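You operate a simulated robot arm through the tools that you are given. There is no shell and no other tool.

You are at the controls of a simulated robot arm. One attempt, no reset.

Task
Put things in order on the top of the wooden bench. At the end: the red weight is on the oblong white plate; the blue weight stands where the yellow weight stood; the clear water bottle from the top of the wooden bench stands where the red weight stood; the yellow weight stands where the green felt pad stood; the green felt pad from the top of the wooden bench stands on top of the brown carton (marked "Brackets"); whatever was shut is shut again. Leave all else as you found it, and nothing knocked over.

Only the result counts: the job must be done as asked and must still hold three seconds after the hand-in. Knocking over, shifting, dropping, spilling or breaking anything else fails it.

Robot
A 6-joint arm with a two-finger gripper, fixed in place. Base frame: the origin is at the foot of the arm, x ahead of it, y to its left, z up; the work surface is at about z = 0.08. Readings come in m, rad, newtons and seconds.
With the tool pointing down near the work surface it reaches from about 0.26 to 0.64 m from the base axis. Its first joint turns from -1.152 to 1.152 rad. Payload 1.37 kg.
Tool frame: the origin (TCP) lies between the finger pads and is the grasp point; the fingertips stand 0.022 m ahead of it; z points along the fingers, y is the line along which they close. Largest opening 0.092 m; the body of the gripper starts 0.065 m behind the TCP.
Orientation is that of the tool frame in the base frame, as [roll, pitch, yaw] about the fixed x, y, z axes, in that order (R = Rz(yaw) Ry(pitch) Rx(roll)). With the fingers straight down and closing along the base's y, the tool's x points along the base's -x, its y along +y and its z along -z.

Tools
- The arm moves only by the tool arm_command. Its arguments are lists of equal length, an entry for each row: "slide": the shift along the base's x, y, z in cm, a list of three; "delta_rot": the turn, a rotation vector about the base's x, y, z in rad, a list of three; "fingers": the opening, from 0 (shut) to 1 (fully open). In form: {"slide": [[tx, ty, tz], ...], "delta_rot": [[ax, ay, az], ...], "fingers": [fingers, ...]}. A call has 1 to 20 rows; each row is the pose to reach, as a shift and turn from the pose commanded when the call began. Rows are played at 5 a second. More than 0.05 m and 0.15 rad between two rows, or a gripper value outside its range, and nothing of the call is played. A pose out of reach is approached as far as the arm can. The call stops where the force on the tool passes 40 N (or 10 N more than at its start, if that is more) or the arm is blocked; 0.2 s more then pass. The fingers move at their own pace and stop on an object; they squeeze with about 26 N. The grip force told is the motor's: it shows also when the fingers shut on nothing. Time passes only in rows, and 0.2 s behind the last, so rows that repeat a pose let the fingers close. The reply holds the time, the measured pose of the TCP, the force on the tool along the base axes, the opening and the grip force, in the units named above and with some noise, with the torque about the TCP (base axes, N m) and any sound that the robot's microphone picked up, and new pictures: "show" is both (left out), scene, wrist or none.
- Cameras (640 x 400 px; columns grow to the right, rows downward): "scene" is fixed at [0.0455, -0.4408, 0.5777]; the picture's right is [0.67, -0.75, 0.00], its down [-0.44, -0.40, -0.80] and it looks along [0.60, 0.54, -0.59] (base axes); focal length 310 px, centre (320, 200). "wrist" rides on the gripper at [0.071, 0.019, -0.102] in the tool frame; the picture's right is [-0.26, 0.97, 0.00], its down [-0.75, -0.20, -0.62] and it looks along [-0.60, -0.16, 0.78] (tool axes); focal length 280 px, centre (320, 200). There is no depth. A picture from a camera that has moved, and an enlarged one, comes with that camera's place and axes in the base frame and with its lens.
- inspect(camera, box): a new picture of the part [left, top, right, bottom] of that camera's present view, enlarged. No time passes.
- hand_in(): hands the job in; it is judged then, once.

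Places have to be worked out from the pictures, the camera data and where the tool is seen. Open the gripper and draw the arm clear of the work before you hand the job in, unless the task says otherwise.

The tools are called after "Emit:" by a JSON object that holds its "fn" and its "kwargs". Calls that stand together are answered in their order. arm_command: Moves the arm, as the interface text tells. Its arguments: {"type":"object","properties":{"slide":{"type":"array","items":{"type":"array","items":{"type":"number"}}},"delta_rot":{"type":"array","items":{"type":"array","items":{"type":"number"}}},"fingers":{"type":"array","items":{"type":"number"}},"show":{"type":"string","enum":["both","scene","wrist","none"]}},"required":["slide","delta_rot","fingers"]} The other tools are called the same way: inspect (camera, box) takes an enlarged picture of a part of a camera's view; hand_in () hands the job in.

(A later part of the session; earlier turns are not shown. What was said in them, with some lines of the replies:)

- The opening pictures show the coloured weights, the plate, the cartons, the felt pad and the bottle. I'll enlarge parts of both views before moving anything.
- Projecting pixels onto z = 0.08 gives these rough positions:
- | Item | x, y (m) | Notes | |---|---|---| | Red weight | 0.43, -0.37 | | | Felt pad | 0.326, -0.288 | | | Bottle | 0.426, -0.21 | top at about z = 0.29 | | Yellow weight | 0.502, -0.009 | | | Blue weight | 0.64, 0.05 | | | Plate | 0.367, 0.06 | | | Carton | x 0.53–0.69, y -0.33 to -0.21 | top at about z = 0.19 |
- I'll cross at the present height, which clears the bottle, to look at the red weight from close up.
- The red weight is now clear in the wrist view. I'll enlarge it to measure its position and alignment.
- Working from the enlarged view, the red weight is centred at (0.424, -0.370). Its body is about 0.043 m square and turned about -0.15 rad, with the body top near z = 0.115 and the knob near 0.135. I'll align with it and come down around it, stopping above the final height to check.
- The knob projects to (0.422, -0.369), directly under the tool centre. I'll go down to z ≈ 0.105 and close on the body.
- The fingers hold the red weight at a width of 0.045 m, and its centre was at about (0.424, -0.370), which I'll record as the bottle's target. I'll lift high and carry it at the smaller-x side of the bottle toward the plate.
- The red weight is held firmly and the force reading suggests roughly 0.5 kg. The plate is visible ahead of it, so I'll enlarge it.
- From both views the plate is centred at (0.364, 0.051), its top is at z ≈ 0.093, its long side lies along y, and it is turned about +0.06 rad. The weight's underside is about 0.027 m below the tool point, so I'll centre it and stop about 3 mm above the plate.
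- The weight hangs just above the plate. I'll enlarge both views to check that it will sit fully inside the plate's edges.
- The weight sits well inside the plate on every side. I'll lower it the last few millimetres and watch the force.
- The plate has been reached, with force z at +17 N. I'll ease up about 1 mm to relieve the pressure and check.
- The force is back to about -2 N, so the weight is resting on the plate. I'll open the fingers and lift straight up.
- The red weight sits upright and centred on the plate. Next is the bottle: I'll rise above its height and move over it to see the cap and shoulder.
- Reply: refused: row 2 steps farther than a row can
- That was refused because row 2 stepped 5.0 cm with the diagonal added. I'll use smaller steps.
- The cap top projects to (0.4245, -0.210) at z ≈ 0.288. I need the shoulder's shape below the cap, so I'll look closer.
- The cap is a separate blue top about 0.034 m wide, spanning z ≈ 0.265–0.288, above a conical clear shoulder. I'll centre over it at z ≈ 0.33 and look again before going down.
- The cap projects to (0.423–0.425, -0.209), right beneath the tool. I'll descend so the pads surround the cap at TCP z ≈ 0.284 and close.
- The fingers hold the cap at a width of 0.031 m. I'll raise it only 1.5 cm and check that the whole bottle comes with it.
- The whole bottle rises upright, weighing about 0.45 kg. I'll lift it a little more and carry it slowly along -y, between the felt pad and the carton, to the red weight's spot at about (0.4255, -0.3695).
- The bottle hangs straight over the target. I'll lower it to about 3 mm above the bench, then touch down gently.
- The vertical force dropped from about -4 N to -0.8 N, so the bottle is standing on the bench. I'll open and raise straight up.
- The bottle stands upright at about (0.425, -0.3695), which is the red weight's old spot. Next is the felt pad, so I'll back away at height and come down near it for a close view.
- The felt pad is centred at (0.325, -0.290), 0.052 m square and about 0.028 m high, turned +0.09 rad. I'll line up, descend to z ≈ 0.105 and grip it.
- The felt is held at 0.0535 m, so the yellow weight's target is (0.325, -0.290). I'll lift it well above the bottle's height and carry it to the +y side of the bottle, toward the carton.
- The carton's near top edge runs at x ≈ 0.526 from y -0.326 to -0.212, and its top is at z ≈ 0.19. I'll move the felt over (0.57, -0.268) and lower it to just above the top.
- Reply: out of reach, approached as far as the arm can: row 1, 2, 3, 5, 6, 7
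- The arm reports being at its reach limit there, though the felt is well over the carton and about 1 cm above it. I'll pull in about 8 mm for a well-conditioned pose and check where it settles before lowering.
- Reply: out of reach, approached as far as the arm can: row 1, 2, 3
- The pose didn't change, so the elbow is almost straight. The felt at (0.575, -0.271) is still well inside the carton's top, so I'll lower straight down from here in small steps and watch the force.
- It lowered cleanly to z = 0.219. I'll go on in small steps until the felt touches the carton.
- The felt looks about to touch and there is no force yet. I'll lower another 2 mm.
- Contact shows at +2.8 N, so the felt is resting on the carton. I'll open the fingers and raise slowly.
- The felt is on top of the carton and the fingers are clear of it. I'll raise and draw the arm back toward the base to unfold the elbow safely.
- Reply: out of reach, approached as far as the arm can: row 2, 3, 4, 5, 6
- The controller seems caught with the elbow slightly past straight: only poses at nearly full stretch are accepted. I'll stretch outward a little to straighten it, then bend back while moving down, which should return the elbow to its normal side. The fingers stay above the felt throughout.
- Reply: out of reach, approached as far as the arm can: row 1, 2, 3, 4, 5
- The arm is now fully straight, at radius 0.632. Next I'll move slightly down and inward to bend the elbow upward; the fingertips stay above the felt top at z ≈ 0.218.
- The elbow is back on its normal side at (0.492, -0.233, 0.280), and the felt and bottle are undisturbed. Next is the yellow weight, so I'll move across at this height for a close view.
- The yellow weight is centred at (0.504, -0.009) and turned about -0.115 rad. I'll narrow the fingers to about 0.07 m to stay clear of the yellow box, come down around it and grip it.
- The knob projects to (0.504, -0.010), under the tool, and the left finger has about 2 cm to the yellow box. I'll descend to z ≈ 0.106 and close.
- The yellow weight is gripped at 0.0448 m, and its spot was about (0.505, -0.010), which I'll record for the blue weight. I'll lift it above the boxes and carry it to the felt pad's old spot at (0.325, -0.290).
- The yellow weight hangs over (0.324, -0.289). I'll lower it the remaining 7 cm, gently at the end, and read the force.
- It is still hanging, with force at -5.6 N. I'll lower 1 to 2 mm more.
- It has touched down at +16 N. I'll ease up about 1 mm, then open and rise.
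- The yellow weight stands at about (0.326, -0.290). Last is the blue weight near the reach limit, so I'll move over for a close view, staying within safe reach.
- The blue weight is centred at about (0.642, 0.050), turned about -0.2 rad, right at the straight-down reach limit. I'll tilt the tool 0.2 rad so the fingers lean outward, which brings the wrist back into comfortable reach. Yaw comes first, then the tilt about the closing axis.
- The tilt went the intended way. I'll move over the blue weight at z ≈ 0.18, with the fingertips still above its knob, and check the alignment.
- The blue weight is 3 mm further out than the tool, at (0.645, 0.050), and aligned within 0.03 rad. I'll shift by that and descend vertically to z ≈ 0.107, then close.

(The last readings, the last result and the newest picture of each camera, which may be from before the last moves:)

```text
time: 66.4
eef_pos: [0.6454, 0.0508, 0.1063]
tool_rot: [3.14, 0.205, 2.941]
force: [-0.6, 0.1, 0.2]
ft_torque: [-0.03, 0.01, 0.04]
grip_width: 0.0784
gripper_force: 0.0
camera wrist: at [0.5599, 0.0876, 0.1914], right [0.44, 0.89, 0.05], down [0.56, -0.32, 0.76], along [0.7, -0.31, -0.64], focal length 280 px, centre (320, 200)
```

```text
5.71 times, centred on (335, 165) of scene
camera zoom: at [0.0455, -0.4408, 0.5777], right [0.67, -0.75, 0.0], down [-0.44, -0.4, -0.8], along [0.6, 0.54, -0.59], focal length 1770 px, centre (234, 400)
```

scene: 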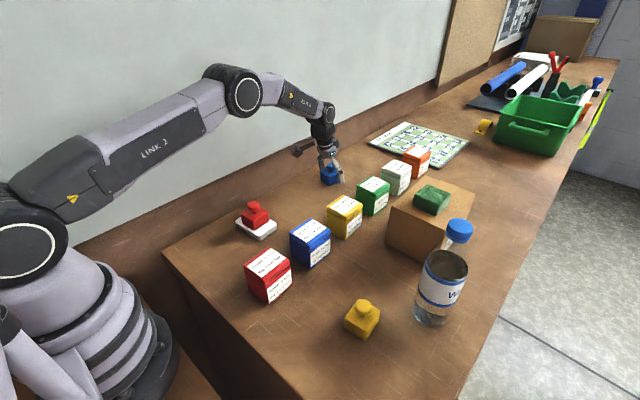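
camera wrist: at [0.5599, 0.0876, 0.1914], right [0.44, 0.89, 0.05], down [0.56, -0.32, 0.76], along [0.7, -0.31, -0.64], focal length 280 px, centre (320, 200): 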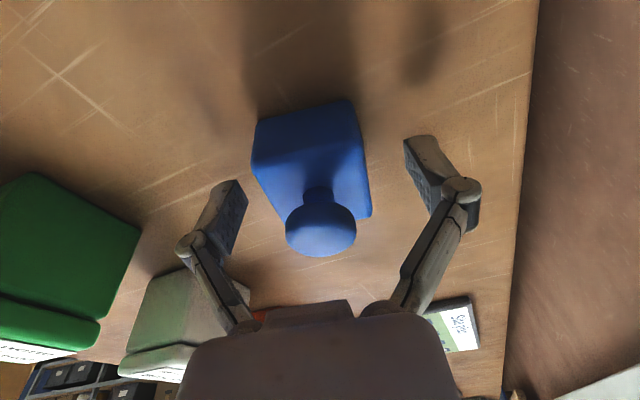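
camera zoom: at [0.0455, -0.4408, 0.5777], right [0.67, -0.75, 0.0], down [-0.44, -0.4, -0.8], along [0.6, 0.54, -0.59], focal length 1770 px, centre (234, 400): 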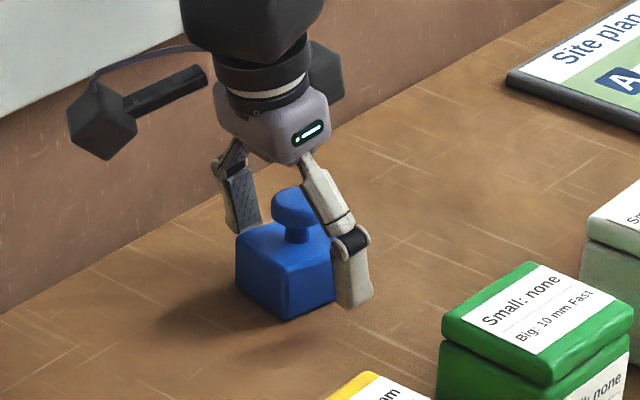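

The weight sits between the fingers, within a few millimetres of centre. I'll close the fingers.

Emit:
{"fn": "arm_command", "kwargs": {"slide": [[0, 0, 0], [0, 0, 0], [0, 0, 0], [0, 0, 0]], "delta_rot": [[0, 0, 0], [0, 0, 0], [0, 0, 0], [0, 0, 0]], "fingers": [0.4, 0, 0, 0]}}

```text
time: 67.4
eef_pos: [0.6448, 0.0515, 0.1051]
tool_rot: [3.14, 0.205, 2.94]
force: [0.9, -3.5, 2.5]
ft_torque: [0.0, 0.16, 0.05]
grip_width: 0.0448
gripper_force: 26.3
camera wrist: at [0.5599, 0.0873, 0.1918], right [0.44, 0.89, 0.05], down [0.56, -0.32, 0.76], along [0.7, -0.31, -0.64], focal length 280 px, centre (320, 200)
```

scene: 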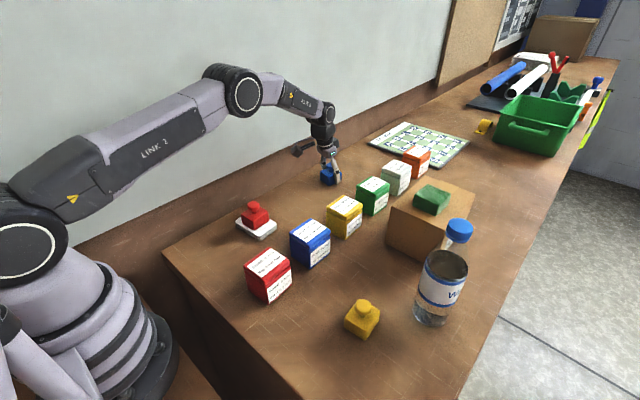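
wrist: 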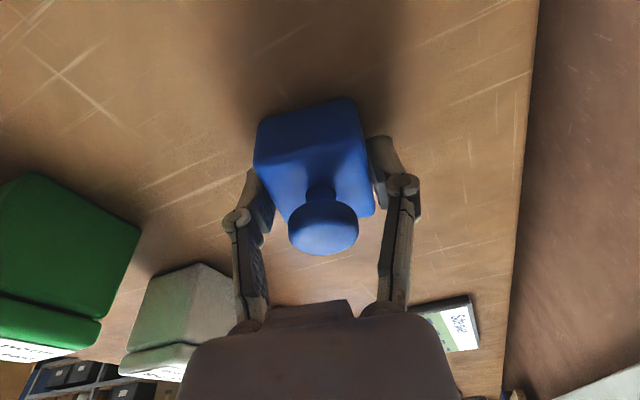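

The blue weight is gripped at 0.0448 m. I'll lift it and carry it at the same tilt to just above the yellow weight's old spot at (0.505, -0.010).

Emit:
{"fn": "arm_command", "kwargs": {"slide": [[0, 0, 1.5], [0, 0, 4], [-1, -0.4, 7], [-3.5, -1.5, 9], [-7, -3, 9], [-10.5, -4.5, 9], [-13, -5.6, 9], [-14.15, -6.06, 8], [-14.15, -6.06, 5], [-14.15, -6.06, 3], [-14.15, -6.06, 3]], "delta_rot": [[0, 0, 0], [0, 0, 0], [0, 0, 0], [0, 0, 0], [0, 0, 0.04], [0, 0, 0.085], [0, 0, 0.085], [0, 0, 0.085], [0, 0, 0.085], [0, 0, 0.085], [0, 0, 0.085]], "fingers": [0, 0, 0, 0, 0, 0, 0, 0, 0, 0, 0]}}

Emit:
{"fn": "inspect", "kwargs": {"camera": "scene", "box": [260, 130, 370, 240]}}

```text
time: 69.8
eef_pos: [0.5036, -0.0113, 0.1369]
tool_rot: [3.14, 0.204, 3.028]
force: [-0.2, -0.1, -4.7]
ft_torque: [0.01, 0.0, -0.01]
grip_width: 0.0447
gripper_force: 26.8
camera wrist: at [0.4153, 0.0177, 0.2223], right [0.37, 0.93, 0.05], down [0.58, -0.27, 0.76], along [0.72, -0.25, -0.64], focal length 280 px, centre (320, 200)
```

scene: 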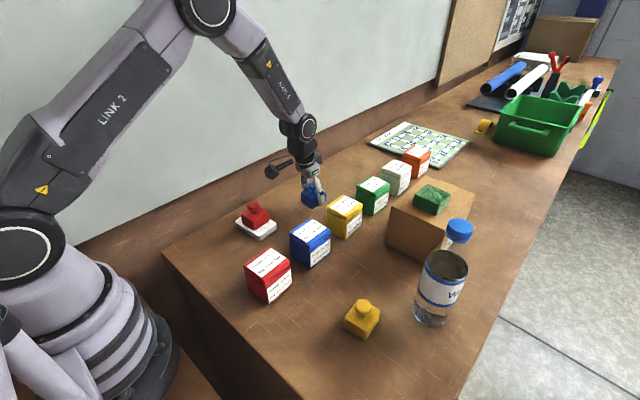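
wrist: 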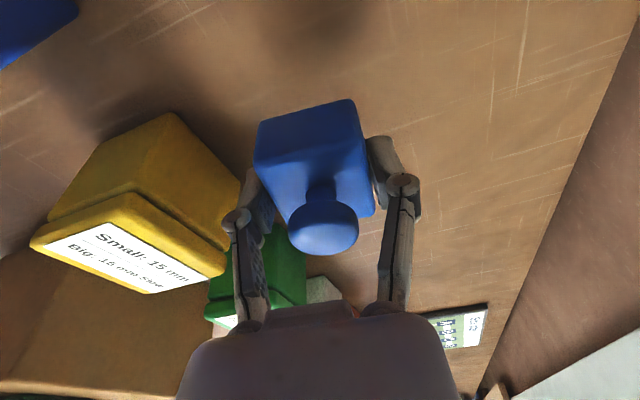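

```text
3.64 times, centred on (315, 185) of scene
camera zoom: at [0.0455, -0.4408, 0.5777], right [0.67, -0.75, 0.0], down [-0.44, -0.4, -0.8], along [0.6, 0.54, -0.59], focal length 1126 px, centre (338, 254)
```

zoom: 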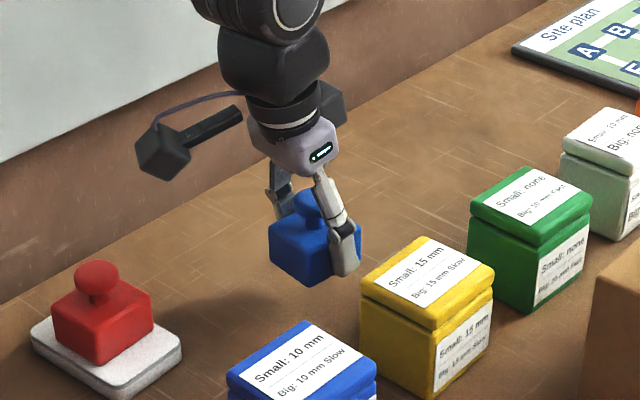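

The blue weight hangs level over the spot with the camera well clear of the red weight. I'll lower it the last 3 cm gently.

Emit:
{"fn": "arm_command", "kwargs": {"slide": [[0, 0, -1.3], [0, 0, -2.3], [0, 0, -2.75], [0, 0, -2.9], [0, 0, -2.9]], "delta_rot": [[0, 0, 0], [0, 0, 0], [0, 0, 0], [0, 0, 0], [0, 0, 0]], "fingers": [0, 0, 0, 0, 0], "show": "none"}}

```text
time: 71.0
eef_pos: [0.5027, -0.009, 0.1082]
tool_rot: [3.14, 0.203, 3.026]
force: [0.0, -0.1, -5.4]
ft_torque: [0.01, -0.01, -0.03]
grip_width: 0.0446
gripper_force: 26.1
```

Still hanging at -5.4 N. I'll lower in 1 mm steps until it makes contact.

Emit:
{"fn": "arm_command", "kwargs": {"slide": [[0, 0, -0.1], [0, 0, -0.1]], "delta_rot": [[0, 0, 0], [0, 0, 0]], "fingers": [0, 0], "show": "none"}}

```text
time: 71.6
eef_pos: [0.5036, -0.0106, 0.1075]
tool_rot: [3.139, 0.203, 3.027]
force: [0.4, -0.5, -5.7]
ft_torque: [0.01, 0.04, 0.02]
grip_width: 0.0449
gripper_force: 26.2
```

Emit:
{"fn": "arm_command", "kwargs": {"slide": [[0, 0, -0.07], [0, 0, -0.12], [0, 0, -0.12]], "delta_rot": [[0, 0, 0], [0, 0, 0], [0, 0, 0]], "fingers": [0, 0, 0], "show": "none"}}

```text
time: 72.4
eef_pos: [0.5037, -0.009, 0.1064]
tool_rot: [3.141, 0.205, 3.023]
force: [-4.7, -1.3, 7.0]
ft_torque: [0.07, 0.17, 0.05]
grip_width: 0.045
gripper_force: 26.1
```

Light contact at +7 N. I'll ease off a fraction, open part way so the finger stays clear of the yellow box, and rise vertically.

Emit:
{"fn": "arm_command", "kwargs": {"slide": [[0, 0, 0.05], [0, 0, 0.05], [0, 0, 0.05], [0, 0, 0.05], [0, 0, 0.05], [0, 0, 1.5], [0, 0, 4], [0, 0, 8], [0, 0, 12], [0, 0, 14]], "delta_rot": [[0, 0, 0], [0, 0, 0], [0, 0, 0], [0, 0, 0], [0, 0, 0], [0, 0, 0], [0, 0, 0], [0, 0, 0], [0, 0, 0], [0, 0, 0]], "fingers": [0, 0.7, 0.8, 0.8, 0.8, 0.8, 0.8, 0.8, 0.8, 0.8]}}

Emit:
{"fn": "inspect", "kwargs": {"camera": "wrist", "box": [220, 0, 460, 180]}}

Emit:
{"fn": "inspect", "kwargs": {"camera": "scene", "box": [220, 150, 380, 260]}}

```text
time: 74.6
eef_pos: [0.5031, -0.0078, 0.2462]
tool_rot: [3.14, 0.202, 3.025]
force: [-0.1, 0.0, 0.2]
ft_torque: [0.01, -0.01, 0.01]
grip_width: 0.0737
gripper_force: 0.1
camera wrist: at [0.4157, 0.0203, 0.332], right [0.37, 0.93, 0.05], down [0.58, -0.27, 0.76], along [0.72, -0.25, -0.64], focal length 280 px, centre (320, 200)
```

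scene: 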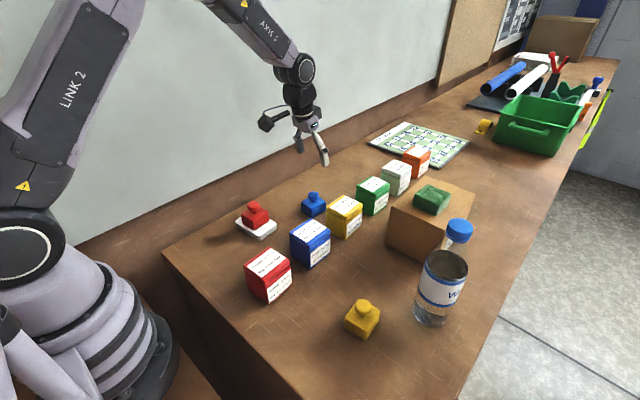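
wrist: 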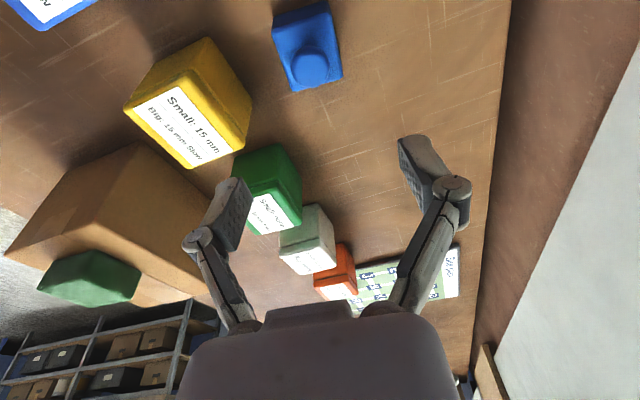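

```text
2.22 times, centred on (340, 90) of wrist
camera zoom: at [0.4157, 0.0203, 0.332], right [0.37, 0.93, 0.05], down [0.58, -0.27, 0.76], along [0.72, -0.25, -0.64], focal length 623 px, centre (276, 444)
```

zoom: 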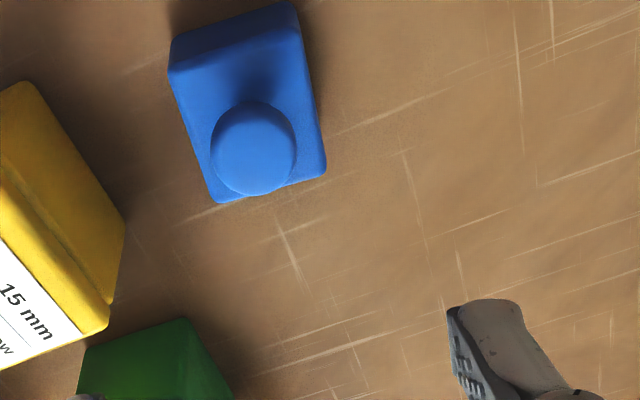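

```text
3.64 times, centred on (300, 205) of scene
camera zoom: at [0.0455, -0.4408, 0.5777], right [0.67, -0.75, 0.0], down [-0.44, -0.4, -0.8], along [0.6, 0.54, -0.59], focal length 1126 px, centre (393, 182)
```

zoom: 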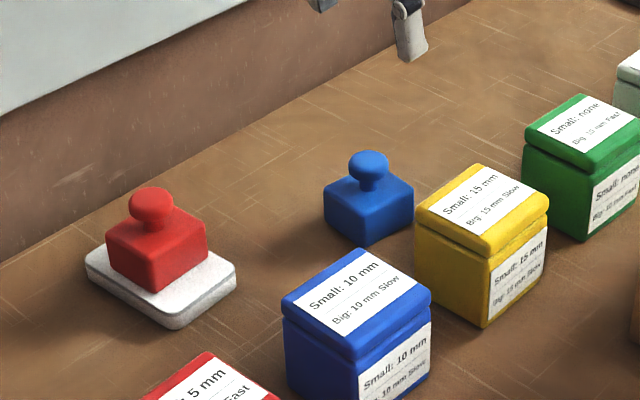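

The blue weight stands upright, and its scene position matches where the yellow one was to within a pixel or so. I'll raise the arm, undo the tilt, open fully and draw back to the starting pose, then check everything.

Emit:
{"fn": "arm_command", "kwargs": {"slide": [[0, 0, 3], [-1, 0, 6], [-2, -0.5, 9], [-3, -1, 11.5], [-3.5, -1, 11.5]], "delta_rot": [[0, 0, 0], [0.0116, 0.1, 0], [0.0233, 0.2017, 0], [0.0233, 0.2017, 0], [0.0233, 0.2017, 0]], "fingers": [1, 1, 1, 1, 1]}}

Emit:
{"fn": "inspect", "kwargs": {"camera": "scene", "box": [220, 140, 500, 350]}}

Emit:
{"fn": "inspect", "kwargs": {"camera": "scene", "box": [380, 160, 500, 340]}}

```text
time: 75.8
eef_pos: [0.47, -0.0206, 0.3619]
tool_rot: [3.141, 0.0, 3.024]
force: [0.9, -0.6, -0.3]
ft_torque: [0.0, 0.03, -0.01]
grip_width: 0.0919
gripper_force: 0.0
camera wrist: at [0.4011, 0.0072, 0.4631], right [0.37, 0.93, 0.0], down [0.72, -0.29, 0.62], along [0.58, -0.23, -0.78], focal length 280 px, centre (320, 200)
```

scene: 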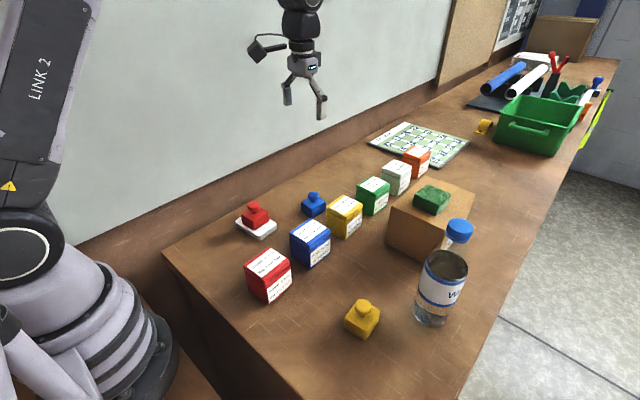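
wrist: 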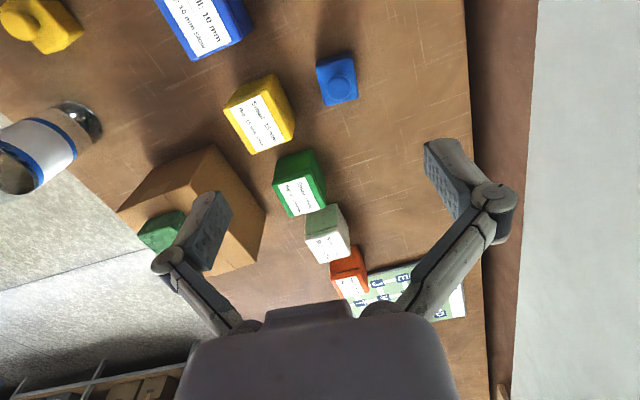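

```text
1.90 times, centred on (360, 245) of scene
camera zoom: at [0.0455, -0.4408, 0.5777], right [0.67, -0.75, 0.0], down [-0.44, -0.4, -0.8], along [0.6, 0.54, -0.59], focal length 590 px, centre (244, 114)
```

zoom: 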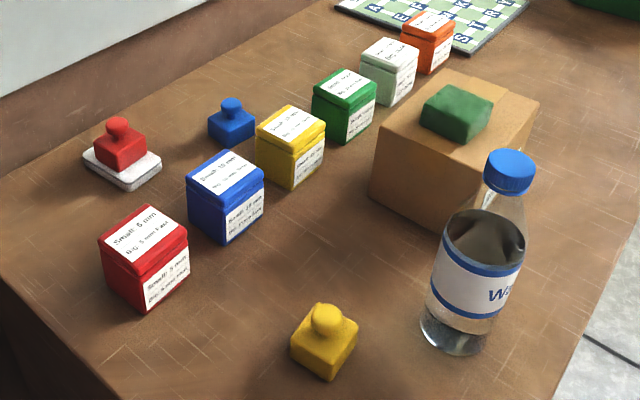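

```text
2.22 times, centred on (440, 250) of scene
camera zoom: at [0.0455, -0.4408, 0.5777], right [0.67, -0.75, 0.0], down [-0.44, -0.4, -0.8], along [0.6, 0.54, -0.59], focal length 688 px, centre (53, 89)
```

zoom: 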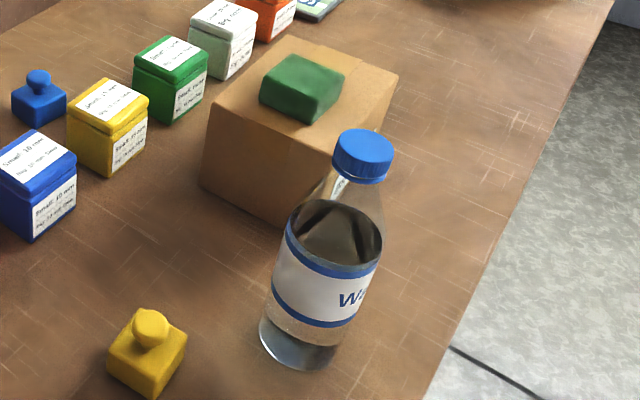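

All five placements look right:
- The red weight is on the plate.
- The blue weight is at yellow's old spot.
- The yellow weight is at the felt's old spot.
- The bottle stands upright with its cap on at red's old spot.
- The felt is on the Brackets carton.

The boxes and carton haven't moved, the gripper is open and the arm is clear, so I'm handing in.

Emit:
{"fn": "hand_in", "kwargs": {}}

```text
The job is handed in.
```

I finished the rearrangement and handed it in; the verdict hasn't come back. In the last pictures everything was in place:

- **Red weight:** on the oblong white plate, centred and upright.
- **Blue weight:** where the yellow weight stood.
- **Clear water bottle:** upright with its cap on, where the red weight stood.
- **Yellow weight:** where the green felt pad stood.
- **Green felt pad:** on top of the "Brackets" carton, toward its near end because the arm could not reach the middle.

As far as the pictures show, nothing else shifted or fell, and I opened nothing. The gripper is open and the arm is back at its starting position. By my measurements from the pictures, each item is within about 3 mm of its target spot.

While placing the felt, the arm briefly stuck fully stretched. I worked it free without touching anything.
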